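You operate a simulated robot arm through the tools that you are given. There is no shell and no other tool. Be economical: measure what you need, move in short steps, check, and stop when the job is done.

You run a simulated robot arm. Do the job below in one go: nothing can be reset, and whatever is moved stays where it is left.

Task
Put the 60 angle bar from the right side of the press twenty-six table on the top of the green press cabinet and the 90 angle bar on the back plate. Press the front reset button three times. Put the tin marked "pins" from the left side of the press twenty-six table on the top of the green press cabinet and the tin marked "rings" on the top of the grey chest. Put one of the copper coils from the left side of the grey press table on the top of the green press cabinet. Open the bench door, put the red castor from the left side of the grey press table on the cupboard of the packing bench, then shut the door. Shut the trough grid. Do these in any order. Set down upright: tin, copper coil, red castor.
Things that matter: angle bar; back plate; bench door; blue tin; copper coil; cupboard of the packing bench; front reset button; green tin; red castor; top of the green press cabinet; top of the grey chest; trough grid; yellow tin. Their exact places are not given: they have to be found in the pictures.

It is judged by the outcome, as a careful person would: the job done as asked, and still so three seconds after it is handed in. It fails if anything else is knocked over, pushed out of place, dropped, spilled or broken.

Robot
A 6-joint arm with a two-finger gripper on a trunk, on a base that drives. Base frame: it is fixed to the floor where the robot stands at the start and does not move with it; the origin is under the middle of the robot, x ahead of it, y to its left, z up; the surface under the hand at the start is at about z = 740. Readings come in mm, degrees, newtons and seconds.
Its first joint turns from -166.0 to 166.0 degrees. Places, roughly: angle bar [1000, 0, 750]; back plate [1500, 500, 700]; bench door [-1100, -1600, 300]; blue tin, green tin, yellow tin [750, 1000, 750]; copper coil [-4000, -3000, 750]; cupboard of the packing bench [-800, -1600, 100]; front reset button [1100, 400, 1300]; red castor (5x5x10 cm) [-4400, -3000, 800]; top of the green press cabinet [500, -2300, 1100]; top of the grey chest (66x23 cm) [-3360, 3480, 800]; trough grid [-400, 3600, 1000]. Payload 2.45 kg.
The tool frame sits at the grasp point between the pads (the TCP): z along the fingers, y along the line on which they close. The tips reach 20 mm beyond it. The gripper opens to 140 mm. The gripper's body begins 168 mm behind the TCP.
Orientation is told as [roll, pitch, yaw] about the base's x, y, z axes, in that order, counted from this pose: with the fingers straight down and closing along the base's y, the tool's x points along the base's -x, its y along +y and its z along -z.

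Tools
- The arm moves only by the tool send_rows. Its arguments are lists of equal length, an entry for each row: "rotation": the turn, a rotation vector about the tool's x, y, z in units of 5 degrees (1.0 is 5 degrees), a list of three; "slide": the shift along the tool's x, y, z in units of 20 mm (1.0 is 20 mm), a list of three; "jaw": the gripper command, from -1 (fully open) to 1 (shut), values between in proportion. In form: {"rotation": [[wx, wy, wz], ...], "slide": [[tx, ty, tz], ...], "jaw": [jaw, ...]}. A call has 1 to 12 rows; each row shifts and turns the commanded pose from where the row before left it, along the tool's axes as they then stand. A call with a number of a shift or a turn outside -1 to 1 is refused whole. Rows are played at 5 a second. More than 50 mm and 8.6 degrees between two rows, or a gripper value outside its range, and nothing of the call is played. A pose out of reach is approached as far as the arm can. The call stops where the force on the tool passes 40 N (or 10 N more than at its start, if that is more) or the arm is blocked; 0.2 s more then pass. The fingers move at their own pace (about 45 mm/s each) and stop on an object; they squeeze with about 35 N. The grip force told is the motor's: it shows also when the fingers shut on nothing. Time passes only in rows, and 0.2 s behind the last, so rows that do not move let the fingers close. It gives the time, the measured TCP pose, the force on the tool (base axes), the opening and the grip force at its end, in the units of the frame above (readings bear some noise), with the torque about the TCP (base axes, N m) and any sound that the robot's microphone picked up.
- Cameras (640 x 400 px; columns grow to the right, rows downward): "scene" is now at [-106.2, 212, 1167.4]; the picture's right is [0.41, -0.91, 0.00], its down [-0.08, -0.04, -1.00] and it looks along [0.91, 0.41, -0.09] (base axes); focal length 262 px, centre (320, 200). "wrist" rides on the gripper at [78, 11, -209] in the tool frame; the picture's right is [-0.14, 0.99, 0.00], its down [-0.92, -0.13, -0.37] and it looks along [-0.36, -0.05, 0.93] (tool axes); focal length 280 px, centre (320, 200).
- snapshot(camera): a new picture of that camera. No time passes.
- drive_base(legs): drives the robot by 1 to 6 legs, each [ahead, left, turn to the left] in mm, mm and degrees, along the robot's own axes; the way and the turn of a leg run together, so that a leg with both is an arc; at most 1500 mm and 180 degrees a leg. The arm and the cameras ride along, it lands a little off, and it stops where it bumps. It gives what a move gives.
- head_to(pan, tilt): turns the head with the scene camera to pan (to the left, within 143 degrees either way) and tilt (down, from -29 to 69), counted from straight ahead of the robot. It gives what a move gives.
- probe_pixels(camera, pixels): for up to 12 pixels [column, row] of the newest picture of that camera ("zoom" is the newest enlarged one), the place [x, y, z] in the base frame of the surface seen there, good to about 3 mm. No time passes.
- enlarge(camera, box): a new picture of the part [left, top, right, bottom] of that camera's present view, enlarged. No time passes.
- hand_in(): hands the job in; it is judged then, once.

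Keep the steps short. Do not move on a guess: measure, check each grasp and each placing, and mend mistakes. In all there are 322 turns and 186 pictures (those below and enlarged ones count). Leave the gripper open and the arm clear of the work at the hand-in unless told otherwise, and finish with a single line.

The tools are called after "Call:" by a JSON object that holds its "fn" and its "kwargs". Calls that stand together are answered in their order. send_rows: Moves the arm, as the interface text tells. Its arguments: {"type":"object","properties":{"rotation":{"type":"array","items":{"type":"array","items":{"type":"number"}}},"slide":{"type":"array","items":{"type":"array","items":{"type":"number"}}},"jaw":{"type":"array","items":{"type":"number"}}},"required":["rotation","slide","jaw"]} The other tools are called the same way: drive_base (legs) drives the base; head_to (pan, tilt) turns the head that bears the scene camera; snapshot (camera) takes a picture; probe_pixels (camera, pixels) gives the place of the surface under pixels of a picture; enlarge (camera, box) takes an enlarged picture of a part of a camera's view; hand_in () hands the job in.

At the start:

```text
time_s: 0.0
eef_pos: [581.1, 239.3, 998.4]
orientation: [-0.1, 0.0, 0.0]
ft_force: [-0.1, -0.2, 0.7]
torque: [-0.01, -0.03, -0.02]
grip_width: 139.9
finger_force: 0.1
robot x, y, heading: [-3.5, -0.8, -0.1]
head pan, tilt: [24.3, 5.1]
```

scene: 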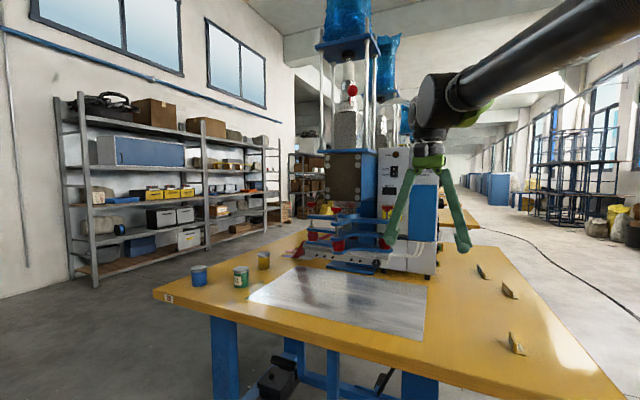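
wrist: 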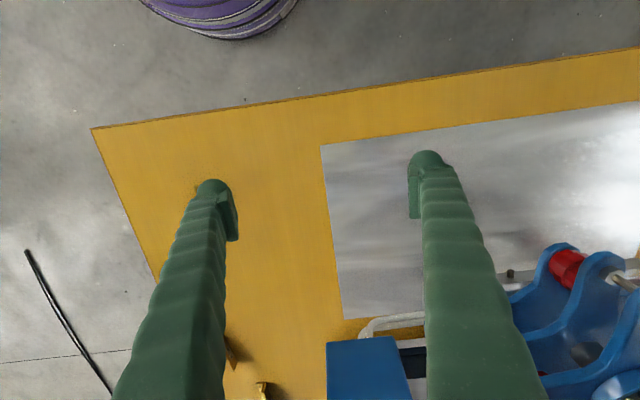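

I see the press table with three tins (left) and three angle bars (right). First I look closer at both groups and at the press.

Call:
{"fn": "enlarge", "kwargs": {"camera": "scene", "box": [440, 240, 560, 370]}}

Call:
{"fn": "enlarge", "kwargs": {"camera": "scene", "box": [170, 240, 290, 310]}}

Call:
{"fn": "enlarge", "kwargs": {"camera": "scene", "box": [290, 120, 450, 280]}}

Call:
{"fn": "probe_pixels", "kwargs": {"camera": "scene", "pixels": [[200, 276], [241, 278], [263, 260], [481, 271], [509, 290], [516, 342], [388, 212], [340, 300], [154, 291]]}}

```text
3.08 times, centred on (500, 305) of scene
```

zoom: 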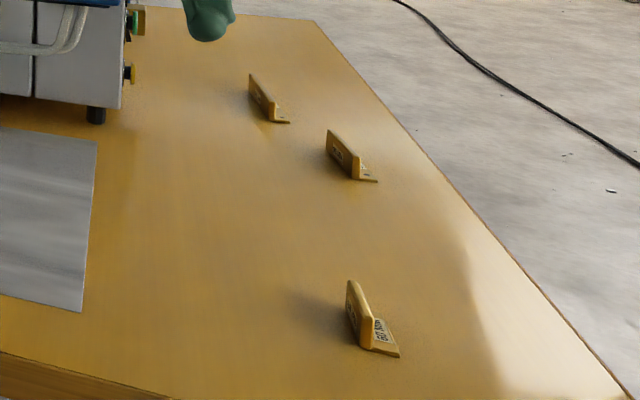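

```text
5.33 times, centred on (230, 275) of scene
```

zoom: 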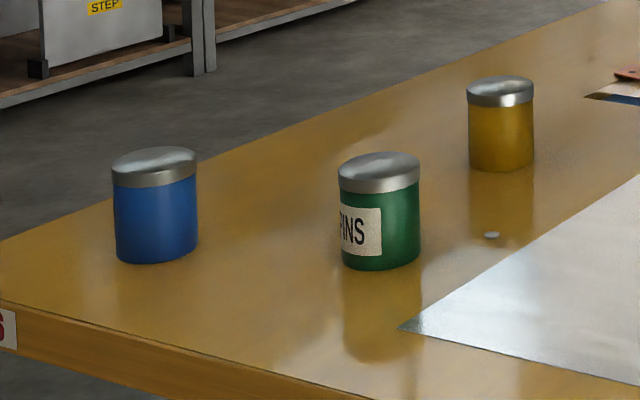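

```text
2.50 times, centred on (370, 200) of scene
```

zoom: 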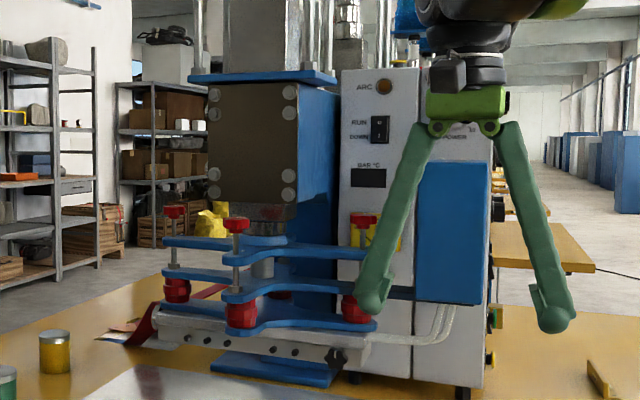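

```text
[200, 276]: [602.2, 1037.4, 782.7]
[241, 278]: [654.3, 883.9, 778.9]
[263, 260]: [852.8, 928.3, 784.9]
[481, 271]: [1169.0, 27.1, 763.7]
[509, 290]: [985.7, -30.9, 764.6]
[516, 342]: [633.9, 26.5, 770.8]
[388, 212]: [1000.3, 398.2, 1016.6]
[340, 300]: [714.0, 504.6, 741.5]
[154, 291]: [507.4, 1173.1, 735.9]
```

Bars carry labels; I zoom tighter on each, and on the press upper part.

Call:
{"fn": "enlarge", "kwargs": {"camera": "scene", "box": [496, 325, 536, 360]}}

Call:
{"fn": "enlarge", "kwargs": {"camera": "scene", "box": [470, 258, 520, 304]}}

Call:
{"fn": "head_to", "kwargs": {"pan": 24.3, "tilt": -20}}

Call:
{"fn": "snapshot", "kwargs": {"camera": "scene"}}

```text
11.43 times, centred on (516, 342) of scene
```

zoom: 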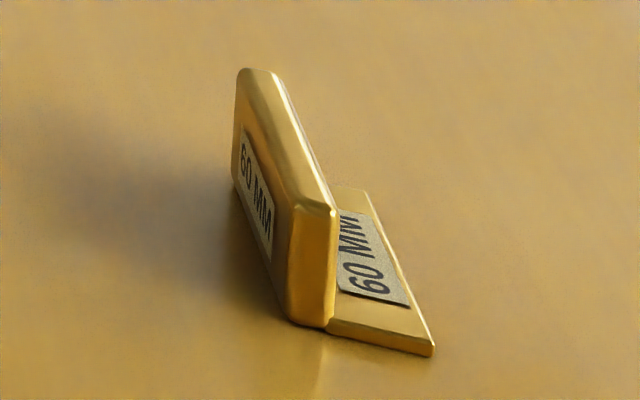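

```text
8.70 times, centred on (495, 281) of scene
```

zoom: 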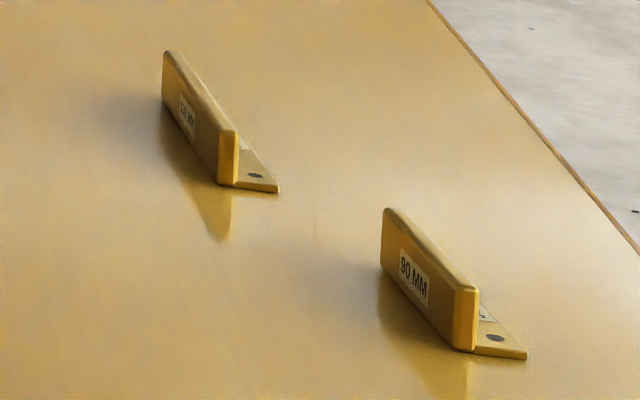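

```text
time_s: 0.9
eef_pos: [580.9, 238.0, 999.9]
orientation: [0.1, 0.0, -0.1]
ft_force: [-0.1, -0.2, 0.3]
torque: [0.01, 0.02, 0.04]
grip_width: 140.0
finger_force: 0.1
robot x, y, heading: [3.2, 3.0, 0.1]
head pan, tilt: [24.3, -20.0]
```

```text
178 pictures are left
```

scene: 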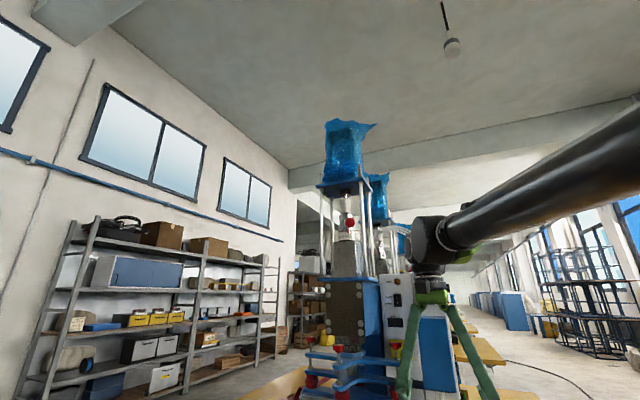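

60 mm bar is the nearest (~[634,26]); 90 mm is at ~[986,-31]. Red knob at (349,222) on the press: zoom.

Call:
{"fn": "enlarge", "kwargs": {"camera": "scene", "box": [310, 170, 420, 250]}}

Call:
{"fn": "enlarge", "kwargs": {"camera": "scene", "box": [310, 250, 420, 340]}}

Call:
{"fn": "probe_pixels", "kwargs": {"camera": "scene", "pixels": [[349, 222], [396, 299], [345, 310], [340, 187], [394, 321]]}}

```text
5.00 times, centred on (365, 210) of scene
```

zoom: 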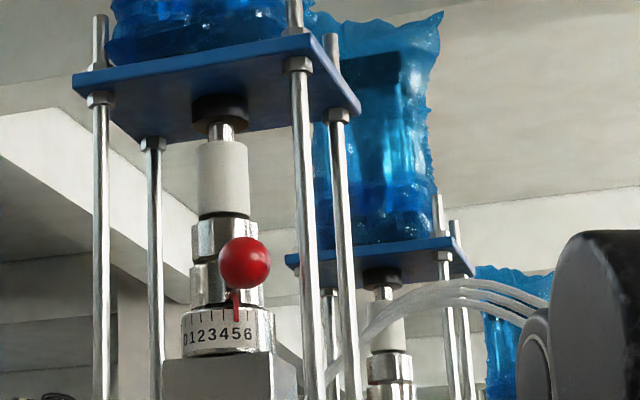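

```text
4.44 times, centred on (365, 295) of scene
```

zoom: 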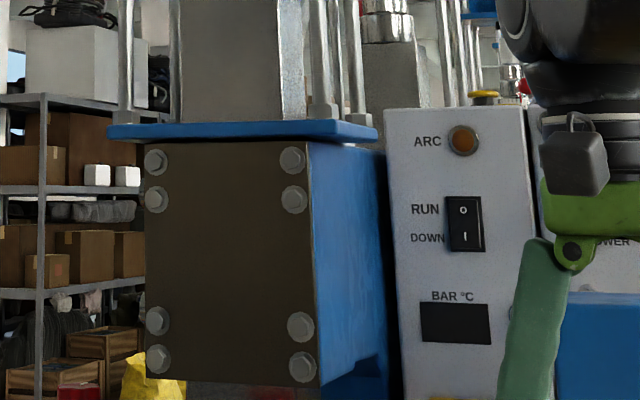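

```text
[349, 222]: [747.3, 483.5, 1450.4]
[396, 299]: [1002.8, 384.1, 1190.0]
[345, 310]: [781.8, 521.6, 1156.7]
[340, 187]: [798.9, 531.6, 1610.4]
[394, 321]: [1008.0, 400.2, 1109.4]
```

A yellow-and-red button seems to sit atop the control box at about (486,95 of zoom). Now I survey the surroundings by turning the head.

Call:
{"fn": "head_to", "kwargs": {"pan": -30, "tilt": 15}}

Call:
{"fn": "snapshot", "kwargs": {"camera": "scene"}}

Call:
{"fn": "head_to", "kwargs": {"pan": -110, "tilt": 15}}

Call:
{"fn": "snapshot", "kwargs": {"camera": "scene"}}

Call:
{"fn": "head_to", "kwargs": {"pan": 110, "tilt": 15}}

Call:
{"fn": "snapshot", "kwargs": {"camera": "scene"}}

Call:
{"fn": "head_to", "kwargs": {"pan": 143, "tilt": 15}}

Call:
{"fn": "snapshot", "kwargs": {"camera": "scene"}}

```text
time_s: 2.1
eef_pos: [580.8, 238.0, 999.9]
orientation: [0.0, 0.0, 0.1]
ft_force: [0.2, 0.4, -0.7]
torque: [-0.01, -0.03, -0.01]
grip_width: 140.2
finger_force: 0.1
robot x, y, heading: [4.1, -2.7, 0.1]
head pan, tilt: [-30.0, 15.0]
```

```text
175 pictures are left
```

scene: 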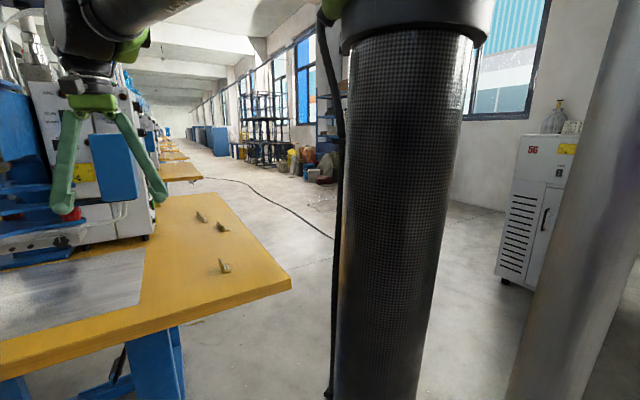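

```text
time_s: 3.6
eef_pos: [580.6, 237.7, 999.6]
orientation: [0.0, 0.0, -0.1]
ft_force: [-1.2, -0.6, 0.1]
torque: [0.04, 0.0, -0.02]
grip_width: 140.0
finger_force: 0.2
robot x, y, heading: [-0.7, 1.1, 0.3]
head pan, tilt: [-110.0, 15.0]
```

```text
174 pictures are left
```

scene: 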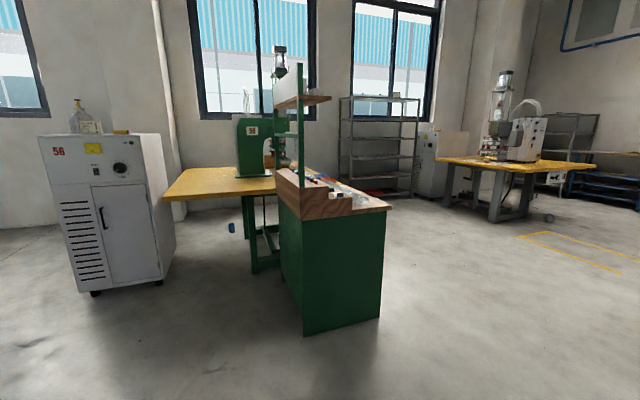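

```text
time_s: 6.8
eef_pos: [580.6, 237.5, 1000.3]
orientation: [-0.1, 0.0, 0.0]
ft_force: [0.7, -0.3, -0.4]
torque: [0.02, 0.0, -0.01]
grip_width: 139.9
finger_force: 0.1
robot x, y, heading: [2.6, 3.3, 0.0]
head pan, tilt: [110.0, 15.0]
```

```text
173 pictures are left
```

scene: 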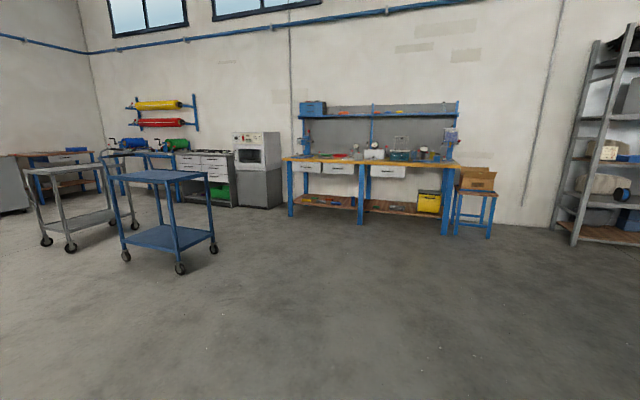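

```text
time_s: 7.8
eef_pos: [580.5, 238.0, 999.4]
orientation: [0.0, -0.1, -0.1]
ft_force: [0.0, 0.8, -0.9]
torque: [0.01, -0.01, 0.0]
grip_width: 140.1
finger_force: 0.0
robot x, y, heading: [0.3, -1.5, 0.0]
head pan, tilt: [143.0, 15.0]
```

```text
172 pictures are left
```

scene: 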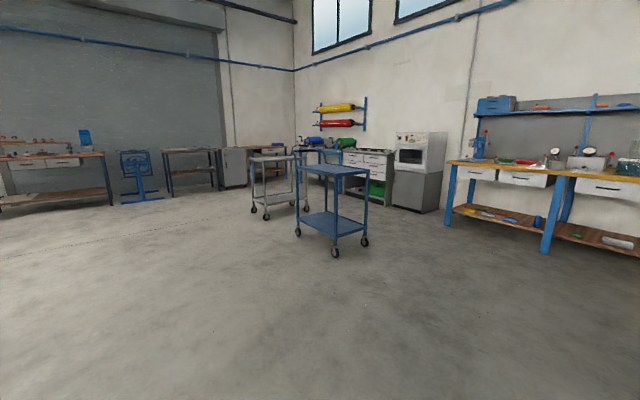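

I turn right again to probe the cabinet, green bench, and the grey press table.

Call:
{"fn": "head_to", "kwargs": {"pan": -110, "tilt": 15}}

Call:
{"fn": "snapshot", "kwargs": {"camera": "scene"}}

Call:
{"fn": "probe_pixels", "kwargs": {"camera": "scene", "pixels": [[50, 142], [130, 148], [92, 138], [340, 215], [290, 260], [350, 280], [303, 335], [378, 315], [385, 208], [450, 162], [590, 152], [495, 221]]}}

Call:
{"fn": "enlarge", "kwargs": {"camera": "scene", "box": [30, 90, 190, 190]}}

Call:
{"fn": "enlarge", "kwargs": {"camera": "scene", "box": [430, 60, 640, 220]}}

Call:
{"fn": "head_to", "kwargs": {"pan": -143, "tilt": 15}}

Call:
{"fn": "snapshot", "kwargs": {"camera": "scene"}}

```text
time_s: 11.3
eef_pos: [580.6, 237.8, 998.7]
orientation: [0.0, -0.1, 0.0]
ft_force: [0.6, 0.2, 0.3]
torque: [0.03, -0.05, 0.01]
grip_width: 140.0
finger_force: 0.0
robot x, y, heading: [-1.6, 2.0, 0.2]
head pan, tilt: [-110.0, 15.0]
```

```text
171 pictures are left
```

scene: 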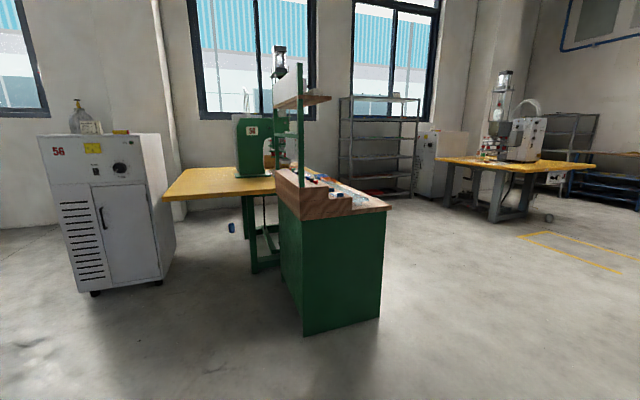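

```text
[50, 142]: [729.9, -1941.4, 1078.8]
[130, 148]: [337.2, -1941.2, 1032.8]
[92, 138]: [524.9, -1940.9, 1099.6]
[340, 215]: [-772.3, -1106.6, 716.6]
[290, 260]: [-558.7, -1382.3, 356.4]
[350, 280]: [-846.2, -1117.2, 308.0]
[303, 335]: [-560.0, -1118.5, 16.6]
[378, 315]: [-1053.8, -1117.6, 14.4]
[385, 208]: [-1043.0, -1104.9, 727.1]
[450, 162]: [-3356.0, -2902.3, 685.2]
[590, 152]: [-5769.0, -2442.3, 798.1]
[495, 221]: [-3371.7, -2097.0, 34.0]
```

```text
4.00 times, centred on (110, 140) of scene
```

zoom: 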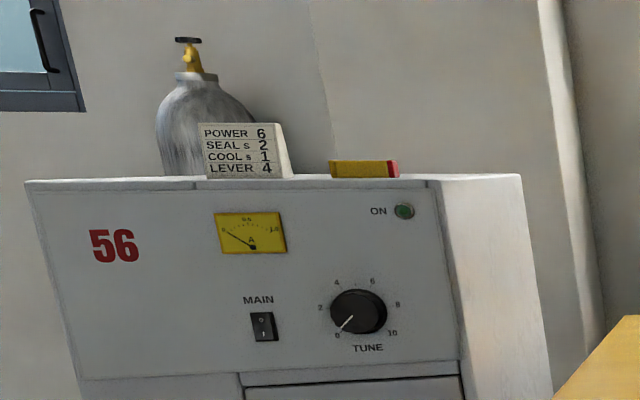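

```text
2.50 times, centred on (535, 140) of scene
```

zoom: 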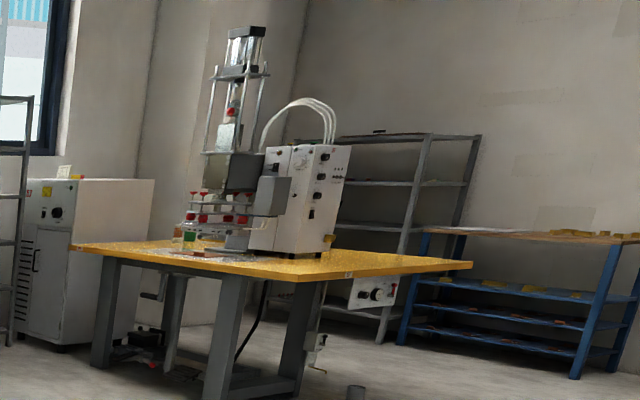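

```text
time_s: 12.3
eef_pos: [579.5, 236.3, 998.6]
orientation: [-0.1, 0.0, 0.0]
ft_force: [-0.5, 0.4, 0.0]
torque: [0.03, 0.0, 0.01]
grip_width: 140.2
finger_force: 0.1
robot x, y, heading: [0.8, -3.6, 0.2]
head pan, tilt: [-143.0, 15.0]
```

```text
168 pictures are left
```

scene: 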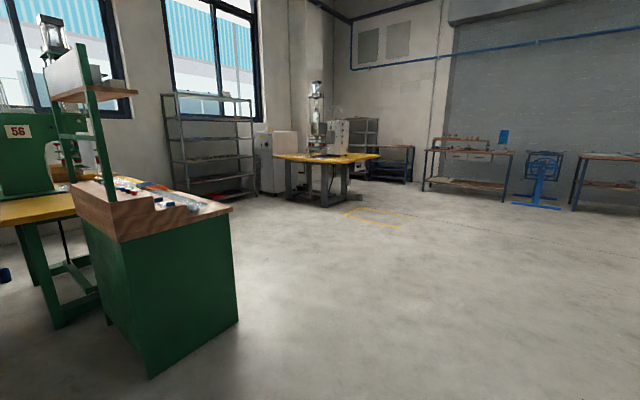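

Cabinet "56" beside the green press has its top near z 1105. Start with the 60 bar: look at it closely.

Call:
{"fn": "head_to", "kwargs": {"pan": 0, "tilt": 25}}

Call:
{"fn": "snapshot", "kwargs": {"camera": "scene"}}

Call:
{"fn": "enlarge", "kwargs": {"camera": "scene", "box": [350, 170, 510, 290]}}

```text
time_s: 14.6
eef_pos: [582.0, 238.7, 999.4]
orientation: [0.0, 0.0, 0.0]
ft_force: [0.1, 0.6, 0.0]
torque: [0.01, 0.03, -0.02]
grip_width: 139.9
finger_force: 0.0
robot x, y, heading: [1.5, -3.1, 0.1]
head pan, tilt: [0.0, 25.0]
```

```text
167 pictures are left
```

scene: 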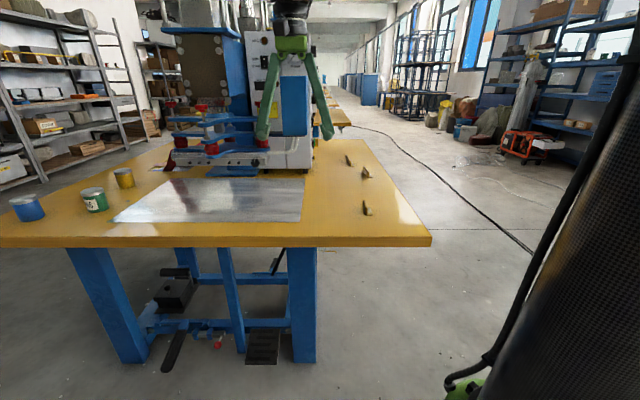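

```text
3.33 times, centred on (430, 230) of scene
```

zoom: 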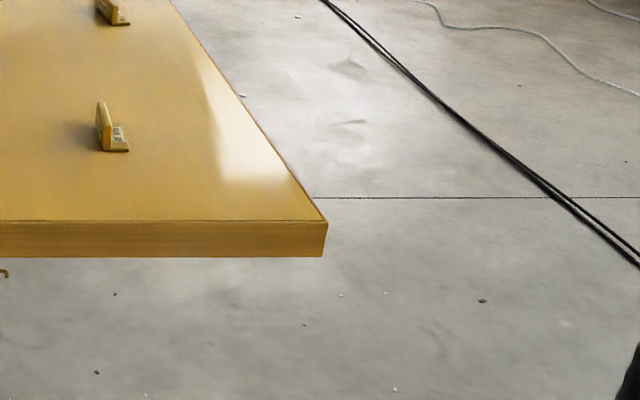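

Call:
{"fn": "probe_pixels", "kwargs": {"camera": "scene", "pixels": [[365, 212], [369, 212], [364, 203], [431, 240], [1, 240], [338, 140], [390, 141], [150, 156]]}}

Call:
{"fn": "enlarge", "kwargs": {"camera": "scene", "box": [340, 150, 388, 222]}}

```text
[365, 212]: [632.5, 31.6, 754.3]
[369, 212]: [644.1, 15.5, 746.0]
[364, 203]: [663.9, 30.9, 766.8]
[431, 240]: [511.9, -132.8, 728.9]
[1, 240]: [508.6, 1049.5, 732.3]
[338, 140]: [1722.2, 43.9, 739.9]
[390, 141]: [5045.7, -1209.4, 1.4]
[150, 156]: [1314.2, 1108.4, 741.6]
```

```text
5.56 times, centred on (364, 186) of scene
```

zoom: 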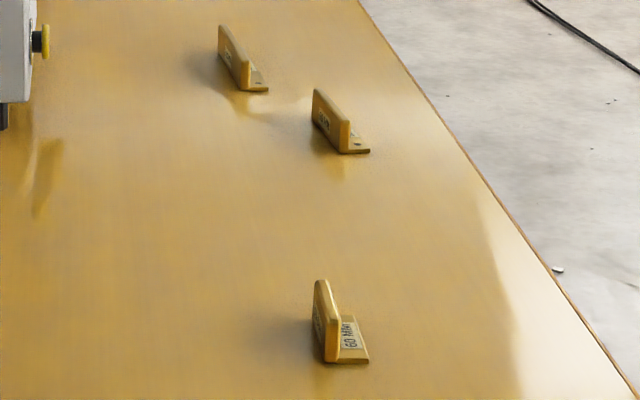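

Call:
{"fn": "probe_pixels", "kwargs": {"camera": "zoom", "pixels": [[331, 310], [331, 345], [318, 285], [325, 281], [316, 310], [360, 355], [350, 320], [345, 120], [316, 96], [360, 148], [344, 140]]}}

```text
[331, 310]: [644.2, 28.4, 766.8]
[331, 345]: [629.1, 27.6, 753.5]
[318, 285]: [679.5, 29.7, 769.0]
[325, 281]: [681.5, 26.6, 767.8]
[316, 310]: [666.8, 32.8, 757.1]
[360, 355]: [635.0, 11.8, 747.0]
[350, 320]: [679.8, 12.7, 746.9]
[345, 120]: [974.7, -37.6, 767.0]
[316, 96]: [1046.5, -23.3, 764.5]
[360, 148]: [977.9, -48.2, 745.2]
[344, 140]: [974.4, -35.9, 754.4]
```

The 60 bar's upright flange runs along x 629–685 at y≈28, z up to ~770. Moving the hand above it, half-way down.

Call:
{"fn": "send_rows", "kwargs": {"rotation": [[0, 0, 0], [0, 0, 0], [0, 0, 0], [0, 0, 0], [0, 0, 0], [0, 0, 0], [0, 0, 0], [0, 0, 0], [0, 0, 0], [0, 0, 0], [0, 0, 0]], "slide": [[-0.345, -0.955, 0.7], [-0.345, -0.955, 0.7], [-0.345, -0.955, 0.7], [-0.345, -0.955, 0.7], [-0.345, -0.955, 0.7], [-0.345, -0.955, 0.7], [-0.345, -0.955, 0.7], [-0.345, -0.955, 0.7], [-0.345, -0.955, 0.7], [-0.345, -0.955, 0.7], [-0.345, -0.955, 0.7]], "jaw": [-0.5, -0.5, -0.5, -0.5, -0.5, -0.5, -0.5, -0.5, -0.5, -0.5, -0.5]}}

Call:
{"fn": "snapshot", "kwargs": {"camera": "wrist"}}

```text
time_s: 17.0
eef_pos: [655.9, 28.2, 846.6]
orientation: [0.0, 0.0, 0.1]
ft_force: [-0.3, -0.9, 0.6]
torque: [-0.01, 0.0, -0.01]
grip_width: 104.9
finger_force: 0.1
robot x, y, heading: [-0.5, -4.0, -0.2]
head pan, tilt: [0.0, 25.0]
```

```text
164 pictures are left
```

wrist: 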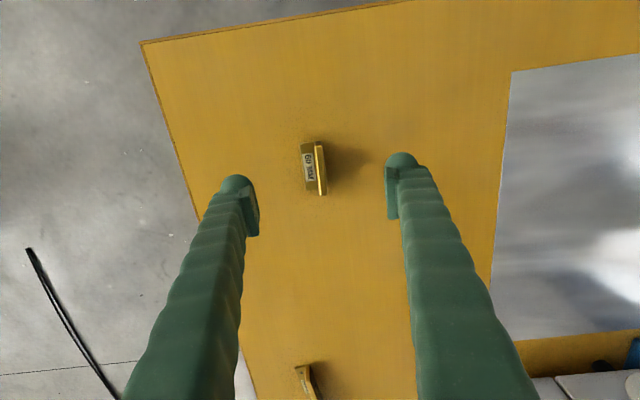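

Call:
{"fn": "probe_pixels", "kwargs": {"camera": "wrist", "pixels": [[318, 148], [323, 190], [316, 170], [307, 148], [312, 192], [350, 210]]}}

Call:
{"fn": "send_rows", "kwargs": {"rotation": [[0, 0, 0], [0, 0, 0], [0, 0, 0]], "slide": [[0, 0, 1], [0, 0, 1], [0, 0, 0.5]], "jaw": [-0.5, -0.5, -0.5]}}

```text
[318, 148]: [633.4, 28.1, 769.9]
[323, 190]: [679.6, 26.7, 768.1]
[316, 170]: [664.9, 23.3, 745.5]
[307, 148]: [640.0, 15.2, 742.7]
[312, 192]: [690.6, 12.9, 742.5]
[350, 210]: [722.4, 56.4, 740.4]
```

```text
time_s: 17.8
eef_pos: [655.8, 28.3, 796.8]
orientation: [0.0, 0.0, 0.0]
ft_force: [0.6, 0.5, 0.4]
torque: [-0.01, 0.0, -0.01]
grip_width: 105.1
finger_force: 0.1
robot x, y, heading: [-2.4, -3.4, -0.1]
head pan, tilt: [0.0, 25.0]
```

Flange top z 770, foot 744, table 740. Go down 27 mm and close.

Call:
{"fn": "send_rows", "kwargs": {"rotation": [[0, 0, 0], [0, 0, 0], [0, 0, 0], [0, 0, 0], [0, 0, 0], [0, 0, 0], [0, 0, 0], [0, 0, 0]], "slide": [[0, 0, 0.7], [0, 0, 0.65], [0, 0, 0], [0, 0, 0], [0, 0, 0], [0, 0, 0], [0, 0, 0], [0, 0, 0]], "jaw": [-0.5, -0.5, 1, 1, 1, 1, 1, 1]}}

Call:
{"fn": "send_rows", "kwargs": {"rotation": [[0, 0, 0], [0, 0, 0], [0, 0, 0], [0, 0, 0]], "slide": [[0, 0, -0.5], [0, 0, -1], [0, 0, -1], [0, 0, -1]], "jaw": [1, 1, 1, 1]}}

Call:
{"fn": "snapshot", "kwargs": {"camera": "wrist"}}

```text
time_s: 19.6
eef_pos: [655.8, 27.8, 768.0]
orientation: [0.0, 0.0, 0.0]
ft_force: [-0.3, -0.2, 0.2]
torque: [-0.02, -0.03, 0.02]
grip_width: 8.0
finger_force: 22.5
robot x, y, heading: [-2.9, -0.6, -0.1]
head pan, tilt: [0.0, 25.0]
```

```text
time_s: 20.6
eef_pos: [656.5, 27.6, 839.0]
orientation: [-0.1, 0.0, 0.0]
ft_force: [-0.2, 0.0, -1.1]
torque: [0.0, 0.02, 0.01]
grip_width: 7.8
finger_force: 34.9
robot x, y, heading: [-0.6, 2.1, -0.0]
head pan, tilt: [0.0, 25.0]
```

```text
163 pictures are left
```

wrist: 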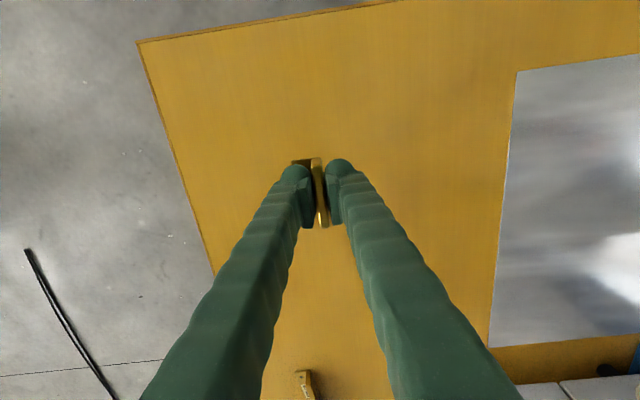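

The bar is held (opening 7.8). Raise it high before driving.

Call:
{"fn": "send_rows", "kwargs": {"rotation": [[0, 0, 0], [0, 0, 0], [0, 0, 0], [0, 0, 0], [0, 0, 0], [0, 0, 0], [0, 0, 0], [0, 0, 0], [0, 0, 0], [0, 0, 0], [0, 0, 0], [0, 0, 0]], "slide": [[0, 0, -1], [0, 0, -1], [0, 0, -1], [0, 0, -1], [0, 0, -1], [0, 0, -1], [0, 0, -1], [0, 0, -1], [0, 0, -1], [0, 0, -1], [0, 0, -1], [0, 0, -1]], "jaw": [1, 1, 1, 1, 1, 1, 1, 1, 1, 1, 1, 1]}}

Call:
{"fn": "send_rows", "kwargs": {"rotation": [[0, 0, 0], [0, 0, 0], [0, 0, 0], [0, 0, 0], [0, 0, 0], [0, 0, 0], [0, 0, 0], [0, 0, 0], [0, 0, 0]], "slide": [[0, 0, -1], [0, 0, -1], [0, 0, -1], [0, 0, -1], [0, 0, -1], [0, 0, -1], [0, 0, -1], [0, 0, -1], [0, 0, -1]], "jaw": [1, 1, 1, 1, 1, 1, 1, 1, 1]}}

Call:
{"fn": "drive_base", "kwargs": {"legs": [[0, 0, -90], [900, 530, 0]]}}

Call:
{"fn": "head_to", "kwargs": {"pan": 0, "tilt": 10}}

Call:
{"fn": "snapshot", "kwargs": {"camera": "scene"}}

```text
time_s: 23.2
eef_pos: [655.4, 27.1, 1079.4]
orientation: [0.0, 0.1, 0.0]
ft_force: [0.0, -0.1, -1.3]
torque: [0.0, 0.01, -0.03]
grip_width: 7.9
finger_force: 35.3
robot x, y, heading: [-1.5, -0.4, 0.1]
head pan, tilt: [0.0, 25.0]
```

```text
time_s: 25.2
eef_pos: [655.4, 26.7, 1257.2]
orientation: [-0.1, 0.0, 0.0]
ft_force: [0.2, -0.1, -2.0]
torque: [-0.02, -0.04, -0.03]
grip_width: 7.8
finger_force: 34.9
robot x, y, heading: [2.6, -4.1, -0.0]
head pan, tilt: [0.0, 25.0]
```

```text
time_s: 34.4
eef_pos: [544.3, -1563.6, 1257.7]
orientation: [0.0, -0.1, -89.9]
ft_force: [-0.4, -0.2, -1.4]
torque: [0.0, 0.0, -0.02]
grip_width: 7.7
finger_force: 34.9
robot x, y, heading: [516.3, -906.8, -89.7]
head pan, tilt: [0.0, 25.0]
```

```text
time_s: 35.2
eef_pos: [544.8, -1563.8, 1257.9]
orientation: [-0.1, 0.0, -89.9]
ft_force: [-0.4, -0.3, -2.4]
torque: [0.03, 0.01, -0.03]
grip_width: 7.9
finger_force: 35.1
robot x, y, heading: [517.7, -910.7, -89.9]
head pan, tilt: [0.0, 10.0]
```

```text
162 pictures are left
```

scene: 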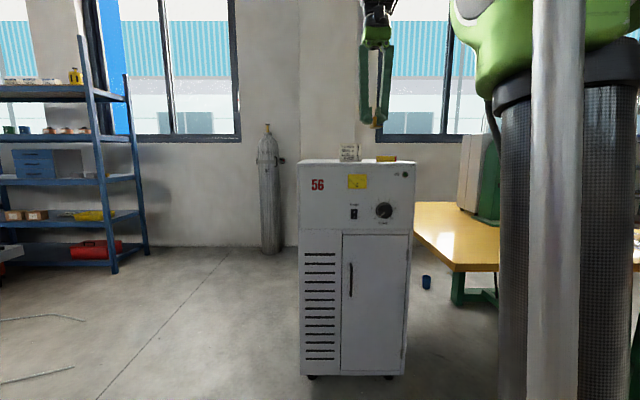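

The gas bottle stands on the floor behind. Probe the cabinet top corners and items on it.

Call:
{"fn": "probe_pixels", "kwargs": {"camera": "scene", "pixels": [[300, 164], [413, 164], [304, 161], [405, 160], [350, 153], [386, 158], [330, 162], [371, 161]]}}

Call:
{"fn": "enlarge", "kwargs": {"camera": "scene", "box": [290, 130, 430, 180]}}

Call:
{"fn": "drive_base", "kwargs": {"legs": [[280, 0, 0]]}}

Call:
{"fn": "snapshot", "kwargs": {"camera": "wrist"}}

```text
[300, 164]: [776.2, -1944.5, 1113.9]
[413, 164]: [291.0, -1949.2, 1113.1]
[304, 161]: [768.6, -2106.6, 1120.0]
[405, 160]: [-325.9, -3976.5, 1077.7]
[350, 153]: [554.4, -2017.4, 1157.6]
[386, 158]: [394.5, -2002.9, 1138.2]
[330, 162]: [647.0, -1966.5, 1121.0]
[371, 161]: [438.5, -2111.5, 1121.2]
```

```text
4.57 times, centred on (360, 155) of scene
```

zoom: 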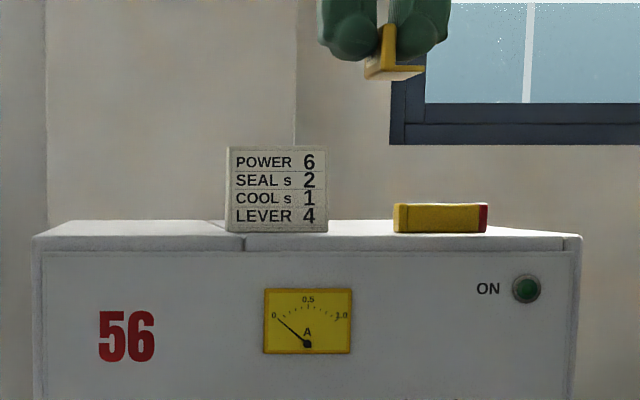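

```text
time_s: 37.2
eef_pos: [545.4, -1849.7, 1258.4]
orientation: [0.0, 0.0, -89.9]
ft_force: [-0.4, 1.1, -1.2]
torque: [0.04, 0.0, 0.02]
grip_width: 7.8
finger_force: 35.4
robot x, y, heading: [517.6, -1194.5, -90.0]
head pan, tilt: [0.0, 10.0]
```

```text
160 pictures are left
```

wrist: 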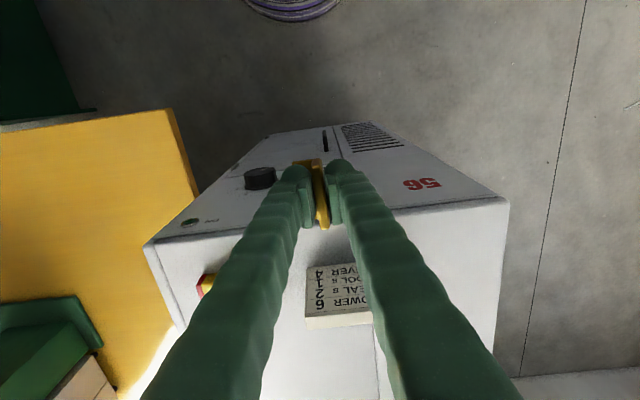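

Cabinet top z≈1121; a plaque at x≈520–600 and a box at x≈350–440 stand near the front. The free part is on the robot's left (x 620–760). Drive there, left then ahead.

Call:
{"fn": "drive_base", "kwargs": {"legs": [[0, 155, 0], [200, 0, 0]]}}

Call:
{"fn": "head_to", "kwargs": {"pan": 10, "tilt": 20}}

Call:
{"fn": "snapshot", "kwargs": {"camera": "scene"}}

Call:
{"fn": "snapshot", "kwargs": {"camera": "wrist"}}

```text
time_s: 39.7
eef_pos: [701.1, -2045.1, 1258.5]
orientation: [0.1, 0.0, -89.8]
ft_force: [0.2, 0.7, -2.1]
torque: [0.0, -0.01, -0.04]
grip_width: 7.9
finger_force: 35.4
robot x, y, heading: [673.1, -1390.2, -89.9]
head pan, tilt: [0.0, 10.0]
```

```text
time_s: 40.5
eef_pos: [701.0, -2045.4, 1258.2]
orientation: [0.0, 0.1, -89.9]
ft_force: [0.1, 0.2, -1.6]
torque: [-0.02, -0.01, 0.02]
grip_width: 7.7
finger_force: 34.3
robot x, y, heading: [672.0, -1389.4, -90.0]
head pan, tilt: [10.0, 20.0]
```

```text
159 pictures are left
```

scene: 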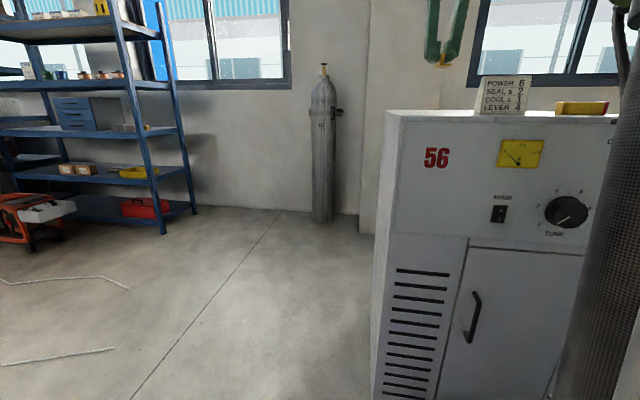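

```text
158 pictures are left
```

wrist: 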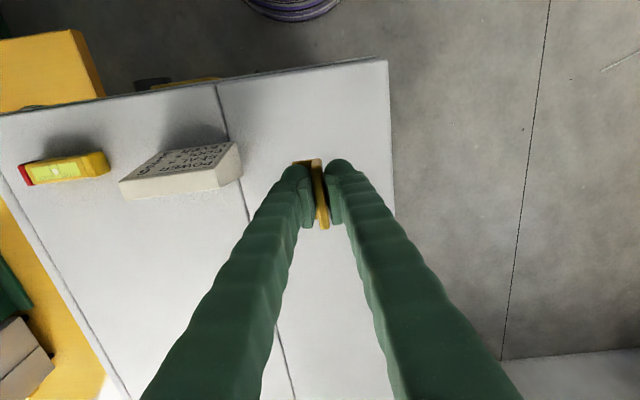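

Call:
{"fn": "probe_pixels", "kwargs": {"camera": "wrist", "pixels": [[375, 70], [340, 110], [360, 150], [385, 200], [290, 290], [270, 130], [240, 180], [330, 380], [320, 300]]}}

Call:
{"fn": "send_rows", "kwargs": {"rotation": [[0, 0, 0], [0, 0, 0], [0, 0, 0], [0, 0, 0], [0, 0, 0], [0, 0, 0], [0, 0, 0]], "slide": [[-1, 0, 0], [-1, 0, 0], [-1, 0, 0], [-1, 0, 0], [-1, 0, 0], [-1, 0, 0], [-1, 0, 0]], "jaw": [1, 1, 1, 1, 1, 1, 1]}}

```text
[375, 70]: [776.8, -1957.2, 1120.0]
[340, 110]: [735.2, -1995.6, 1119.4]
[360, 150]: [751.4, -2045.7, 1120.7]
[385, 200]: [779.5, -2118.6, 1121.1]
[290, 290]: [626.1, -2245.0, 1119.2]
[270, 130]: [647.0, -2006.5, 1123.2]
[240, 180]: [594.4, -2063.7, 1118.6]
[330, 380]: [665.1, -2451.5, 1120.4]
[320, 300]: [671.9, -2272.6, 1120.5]
```

```text
time_s: 42.1
eef_pos: [701.1, -2185.1, 1258.7]
orientation: [0.0, 0.0, -89.9]
ft_force: [-1.2, 0.5, -0.9]
torque: [-0.12, 0.01, 0.01]
grip_width: 7.9
finger_force: 34.7
robot x, y, heading: [669.8, -1386.5, -89.7]
head pan, tilt: [10.0, 20.0]
```

Top z 1120; the bar's foot is 28 mm below the TCP, so contact is expected at TCP z≈1148.5. Lower to 1156, then softly.

Call:
{"fn": "send_rows", "kwargs": {"rotation": [[0, 0, 0], [0, 0, 0], [0, 0, 0], [0, 0, 0], [0, 0, 0], [0, 0, 0]], "slide": [[0, 0, 1], [0, 0, 1], [0, 0, 1], [0, 0, 1], [0, 0, 1], [0, 0, 0.2]], "jaw": [1, 1, 1, 1, 1, 1]}}

Call:
{"fn": "send_rows", "kwargs": {"rotation": [[0, 0, 0], [0, 0, 0], [0, 0, 0]], "slide": [[0, 0, 0.15], [0, 0, 0.1], [0, 0, 0.06]], "jaw": [1, 1, 1]}}

```text
time_s: 43.5
eef_pos: [700.9, -2186.1, 1153.7]
orientation: [0.0, 0.0, -89.9]
ft_force: [0.3, 0.8, -1.1]
torque: [0.03, 0.01, 0.0]
grip_width: 8.0
finger_force: 35.2
robot x, y, heading: [672.2, -1390.4, -89.9]
head pan, tilt: [10.0, 20.0]
```

```text
time_s: 44.3
eef_pos: [701.7, -2184.9, 1147.5]
orientation: [0.0, -0.1, -89.8]
ft_force: [2.0, -10.0, 28.6]
torque: [-0.17, -0.04, 0.01]
grip_width: 8.0
finger_force: 35.2
robot x, y, heading: [675.6, -1389.2, -89.8]
head pan, tilt: [10.0, 20.0]
```

Contact felt (28 N). Open a little, lift, and check.

Call:
{"fn": "send_rows", "kwargs": {"rotation": [[0, 0, 0], [0, 0, 0], [0, 0, 0], [0, 0, 0]], "slide": [[0, 0, -0.07], [0, 0, 0], [0, 0, 0], [0, 0, 0]], "jaw": [0.6, 0.5, 0.5, 0.5]}}

Call:
{"fn": "send_rows", "kwargs": {"rotation": [[0, 0, 0], [0, 0, 0], [0, 0, 0], [0, 0, 0], [0, 0, 0], [0, 0, 0]], "slide": [[0, 0, -1], [0, 0, -1], [0, 0, -1], [0, 0, -1], [0, 0, -1], [0, 0, -1]], "jaw": [0.5, 0.5, 0.5, 0.5, 0.5, 0.5]}}

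Call:
{"fn": "snapshot", "kwargs": {"camera": "wrist"}}

```text
time_s: 45.3
eef_pos: [702.4, -2184.2, 1147.9]
orientation: [-0.1, 0.0, -89.9]
ft_force: [-0.3, -1.0, -0.2]
torque: [0.04, 0.02, 0.02]
grip_width: 34.9
finger_force: 0.0
robot x, y, heading: [675.0, -1391.2, -90.3]
head pan, tilt: [10.0, 20.0]
```

```text
time_s: 46.7
eef_pos: [699.4, -2184.5, 1269.0]
orientation: [0.1, 0.0, -89.9]
ft_force: [1.7, 0.3, -0.6]
torque: [-0.02, -0.03, 0.01]
grip_width: 34.9
finger_force: 0.1
robot x, y, heading: [672.7, -1388.2, -90.0]
head pan, tilt: [10.0, 20.0]
```

```text
157 pictures are left
```

wrist: 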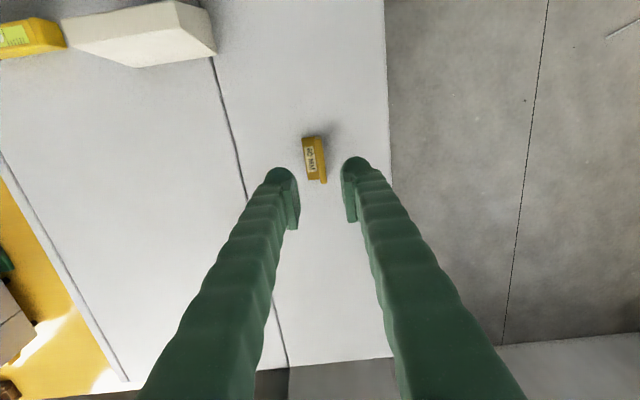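

The 60 bar stands well on the cabinet. Back out, go around to the right side of the press table, facing it (+y).

Call:
{"fn": "drive_base", "kwargs": {"legs": [[-420, 0, 0], [0, 630, 0], [0, 0, 180]]}}

Call:
{"fn": "head_to", "kwargs": {"pan": 0, "tilt": 10}}

Call:
{"fn": "snapshot", "kwargs": {"camera": "scene"}}

```text
time_s: 59.6
eef_pos: [1289.5, -182.1, 1269.0]
orientation: [0.0, 0.0, 89.3]
ft_force: [0.0, -1.2, -0.3]
torque: [0.01, 0.04, -0.02]
grip_width: 35.0
finger_force: 0.1
robot x, y, heading: [1310.5, -980.1, 89.7]
head pan, tilt: [10.0, 20.0]
```

```text
time_s: 60.4
eef_pos: [1289.0, -181.0, 1268.2]
orientation: [0.0, 0.0, 89.3]
ft_force: [-0.3, -0.6, 0.3]
torque: [-0.02, 0.03, 0.01]
grip_width: 34.9
finger_force: 0.1
robot x, y, heading: [1308.1, -977.2, 89.3]
head pan, tilt: [0.0, 10.0]
```

```text
156 pictures are left
```

scene: 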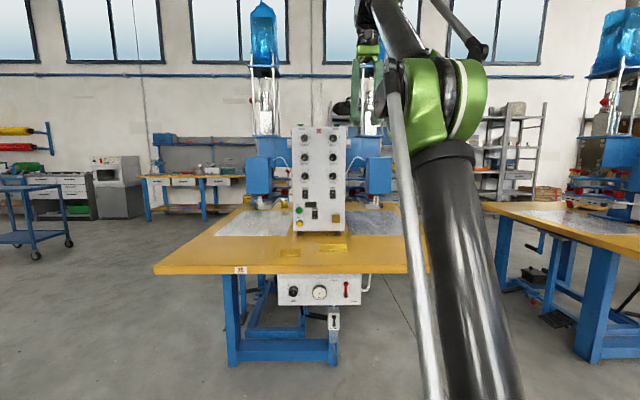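

Call:
{"fn": "enlarge", "kwargs": {"camera": "scene", "box": [210, 110, 430, 310]}}

Call:
{"fn": "probe_pixels", "kwargs": {"camera": "scene", "pixels": [[373, 222], [300, 210], [336, 218], [320, 125], [345, 245], [394, 210], [361, 233], [410, 232], [426, 270], [154, 268]]}}

```text
2.00 times, centred on (320, 210) of scene
```

zoom: 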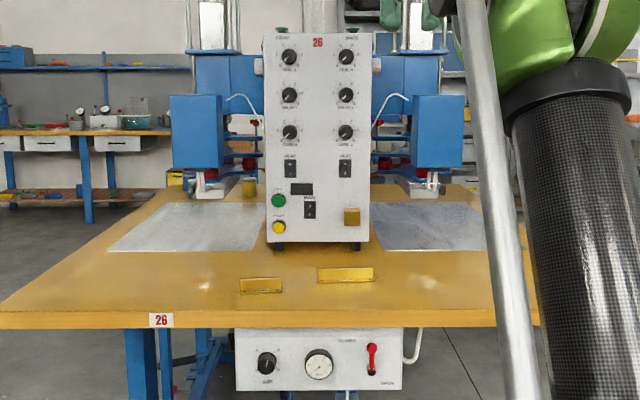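

```text
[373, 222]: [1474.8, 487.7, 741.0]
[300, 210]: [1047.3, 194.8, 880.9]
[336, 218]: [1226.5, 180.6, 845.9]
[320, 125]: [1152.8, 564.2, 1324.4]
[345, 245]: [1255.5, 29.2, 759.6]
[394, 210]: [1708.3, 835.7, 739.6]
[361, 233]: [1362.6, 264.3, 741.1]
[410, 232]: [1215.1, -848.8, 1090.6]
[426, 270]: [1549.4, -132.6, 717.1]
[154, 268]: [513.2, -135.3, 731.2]
```

Call:
{"fn": "enlarge", "kwargs": {"camera": "scene", "box": [288, 115, 352, 155]}}

Call:
{"fn": "enlarge", "kwargs": {"camera": "scene", "box": [288, 155, 352, 235]}}

```text
10.00 times, centred on (320, 135) of scene
```

zoom: 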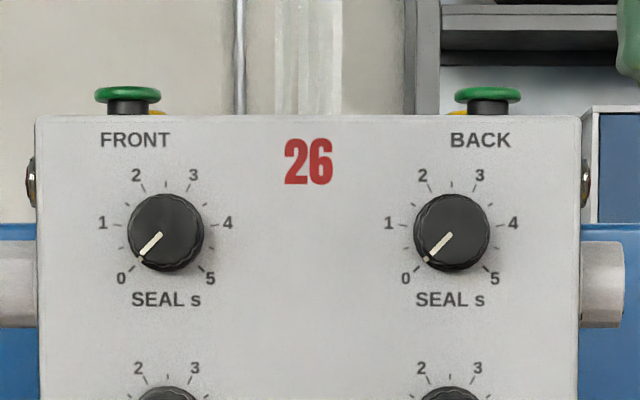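

```text
5.00 times, centred on (320, 195) of scene
```

zoom: 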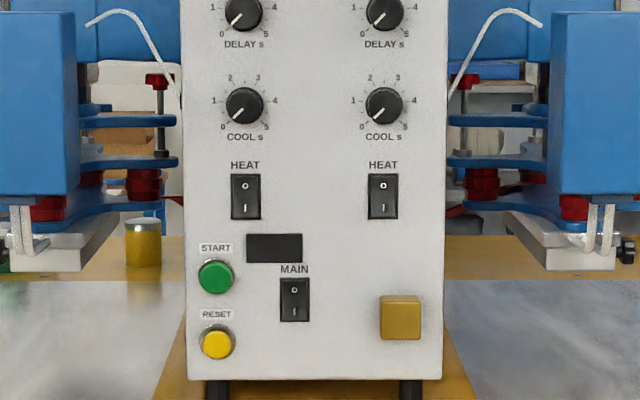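

On top of the box are front and back green mushroom buttons with yellow ones behind. Probe heights, then raise the arm for a look from above.

Call:
{"fn": "probe_pixels", "kwargs": {"camera": "scene", "pixels": [[293, 130], [345, 130], [301, 124], [337, 124], [303, 126]]}}

Call:
{"fn": "send_rows", "kwargs": {"rotation": [[0, 0, 0], [0, 0, 0], [0, 0, 0], [0, 0, 0], [0, 0, 0], [0, 0, 0], [0, 0, 0], [0, 0, 0], [0, 0, 0], [0, 0, 0]], "slide": [[1, 0, -1], [1, 0, -1], [1, 0, -1], [1, 0, -1], [0, 0, -1], [0, 0, -1], [0, 0, -1], [0, 0, -1], [0, 0, -1], [0, 0, -1]], "jaw": [0.5, 0.5, 0.5, 0.5, 0.5, 0.5, 0.5, 0.5, 0.5, 0.5]}}

```text
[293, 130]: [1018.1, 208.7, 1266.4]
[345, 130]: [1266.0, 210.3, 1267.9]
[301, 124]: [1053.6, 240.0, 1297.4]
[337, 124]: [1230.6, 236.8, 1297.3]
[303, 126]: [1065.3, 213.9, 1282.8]
```

```text
time_s: 62.6
eef_pos: [1288.1, -293.7, 1359.3]
orientation: [0.0, 0.0, 89.4]
ft_force: [0.3, 0.1, -0.3]
torque: [0.04, -0.01, 0.0]
grip_width: 34.9
finger_force: 0.0
out of reach, approached as far as the arm can: row 4, 5, 6, 7, 8, 9, 10
robot x, y, heading: [1308.8, -975.2, 89.3]
head pan, tilt: [0.0, 10.0]
```

The arm tops out near z 1359 tool-down. That suffices (button tops z≈1298). Drive closer: left 200, ahead 280.

Call:
{"fn": "drive_base", "kwargs": {"legs": [[0, 200, 0], [280, 0, 0]]}}

Call:
{"fn": "snapshot", "kwargs": {"camera": "wrist"}}

```text
time_s: 65.7
eef_pos: [1086.6, -7.1, 1359.0]
orientation: [0.0, -0.1, 89.8]
ft_force: [-0.1, -0.2, 0.3]
torque: [0.0, -0.01, 0.01]
grip_width: 35.2
finger_force: 0.0
robot x, y, heading: [1108.4, -688.5, 90.0]
head pan, tilt: [0.0, 10.0]
```

```text
152 pictures are left
```

wrist: 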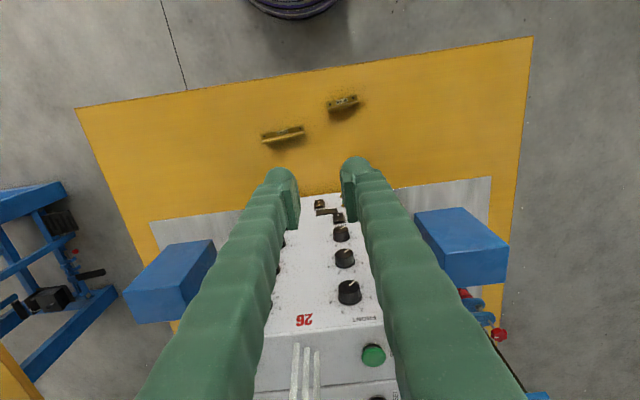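

The front green button is at (374,355); I want to see what's behind it. Tilt the hand forward 20° for a look.

Call:
{"fn": "send_rows", "kwargs": {"rotation": [[0, -1, 0], [0, -1, 0], [0, -1, 0], [0, -1, 0]], "slide": [[0, 0, 0], [0, 0, 0], [0, 0, 0], [0, 0, 0]], "jaw": [-0.5, -0.5, -0.5, -0.5]}}

Call:
{"fn": "snapshot", "kwargs": {"camera": "wrist"}}

Call:
{"fn": "enlarge", "kwargs": {"camera": "wrist", "box": [240, 180, 420, 400]}}

```text
time_s: 66.7
eef_pos: [1086.8, -5.4, 1357.8]
orientation: [0.0, -20.1, 89.8]
ft_force: [0.0, 1.4, -0.7]
torque: [-0.03, 0.0, 0.01]
grip_width: 105.2
finger_force: 0.0
robot x, y, heading: [1108.9, -692.0, 89.9]
head pan, tilt: [0.0, 10.0]
```

```text
151 pictures are left
```

wrist: 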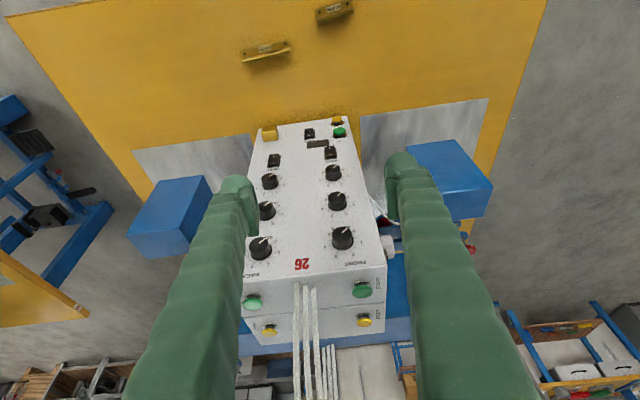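

```text
1.82 times, centred on (330, 290) of wrist
```

zoom: 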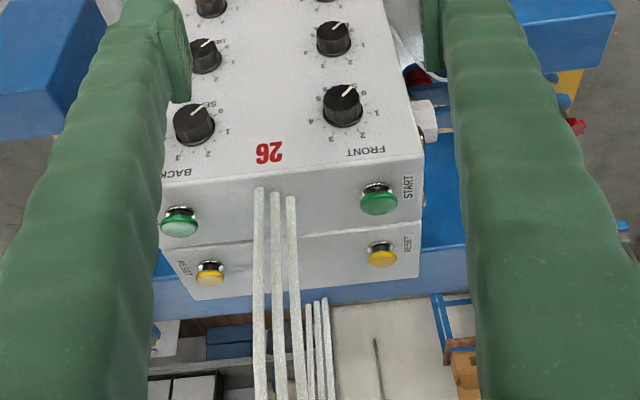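

The yellow button marked RESET on the front side is at wrist pixel (364,320). Probe it.

Call:
{"fn": "probe_pixels", "kwargs": {"camera": "wrist", "pixels": [[364, 320], [363, 317], [365, 324], [362, 288], [375, 330], [311, 320], [269, 329]]}}

Call:
{"fn": "probe_pixels", "kwargs": {"camera": "zoom", "pixels": [[383, 257], [378, 262], [388, 262], [383, 265], [383, 252], [400, 275], [380, 200]]}}

```text
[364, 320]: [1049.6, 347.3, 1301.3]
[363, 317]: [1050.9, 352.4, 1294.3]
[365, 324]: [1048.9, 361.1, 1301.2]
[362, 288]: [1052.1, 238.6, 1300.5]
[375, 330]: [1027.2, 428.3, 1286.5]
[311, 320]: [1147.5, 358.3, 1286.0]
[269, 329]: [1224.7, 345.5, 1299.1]
```

```text
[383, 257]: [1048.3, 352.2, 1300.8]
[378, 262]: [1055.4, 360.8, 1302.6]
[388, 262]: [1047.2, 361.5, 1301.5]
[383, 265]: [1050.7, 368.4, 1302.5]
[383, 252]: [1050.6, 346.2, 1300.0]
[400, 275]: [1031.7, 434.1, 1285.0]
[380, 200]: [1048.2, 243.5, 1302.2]
```

Front reset (yellow) is centred near [1050,358], top z≈1302. It lies ~1050 from the robot, so I'll come closer and press with a tilted tool. First check the hoses' places near it, then drive 110 ahead.

Call:
{"fn": "probe_pixels", "kwargs": {"camera": "wrist", "pixels": [[297, 288], [305, 290], [314, 292], [297, 340], [316, 340], [297, 390], [332, 380], [388, 245]]}}

Call:
{"fn": "drive_base", "kwargs": {"legs": [[110, 55, 0]]}}

```text
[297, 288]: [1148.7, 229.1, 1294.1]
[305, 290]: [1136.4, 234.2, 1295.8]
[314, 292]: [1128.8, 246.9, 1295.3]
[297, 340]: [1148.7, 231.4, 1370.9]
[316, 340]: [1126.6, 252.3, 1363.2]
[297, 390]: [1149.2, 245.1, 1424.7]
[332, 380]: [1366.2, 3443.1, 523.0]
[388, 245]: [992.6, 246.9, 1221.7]
```

```text
time_s: 68.0
eef_pos: [1031.4, 105.7, 1357.5]
orientation: [0.0, -20.0, 89.8]
ft_force: [-0.5, -0.2, 0.1]
torque: [-0.03, -0.02, 0.03]
grip_width: 105.0
finger_force: 0.1
robot x, y, heading: [1052.6, -575.9, 89.7]
head pan, tilt: [0.0, 10.0]
```

Hoses rise at x≈1122–1150, so I'll come in at a slant, tail away from them: turn 15° right and shift left.

Call:
{"fn": "drive_base", "kwargs": {"legs": [[0, 0, -15], [-54, 225, 0]]}}

Call:
{"fn": "send_rows", "kwargs": {"rotation": [[0, -1, 0], [0, -1, 0], [0, -1, 0], [0, -1, 0], [0, -1, 0], [0, 0, 0], [0, 0, 0]], "slide": [[0, 0, 0], [0, 0, 0], [0, 0, 0], [0, 0, 0], [0, 0, 0], [0, 0, 0], [0, 0, 0]], "jaw": [1, 1, 1, 1, 1, 1, 1]}}

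```text
time_s: 70.6
eef_pos: [975.3, 96.5, 1358.2]
orientation: [-0.1, -20.0, 74.7]
ft_force: [-0.1, 0.0, -0.1]
torque: [0.01, 0.03, -0.01]
grip_width: 105.0
finger_force: 0.0
robot x, y, heading: [821.8, -567.0, 74.4]
head pan, tilt: [0.0, 10.0]
```

```text
time_s: 72.2
eef_pos: [974.8, 96.8, 1357.8]
orientation: [-0.1, -45.0, 74.7]
ft_force: [1.1, 0.7, -0.2]
torque: [-0.01, 0.0, -0.02]
grip_width: 0.0
finger_force: 29.0
robot x, y, heading: [818.1, -571.3, 74.8]
head pan, tilt: [0.0, 10.0]
```

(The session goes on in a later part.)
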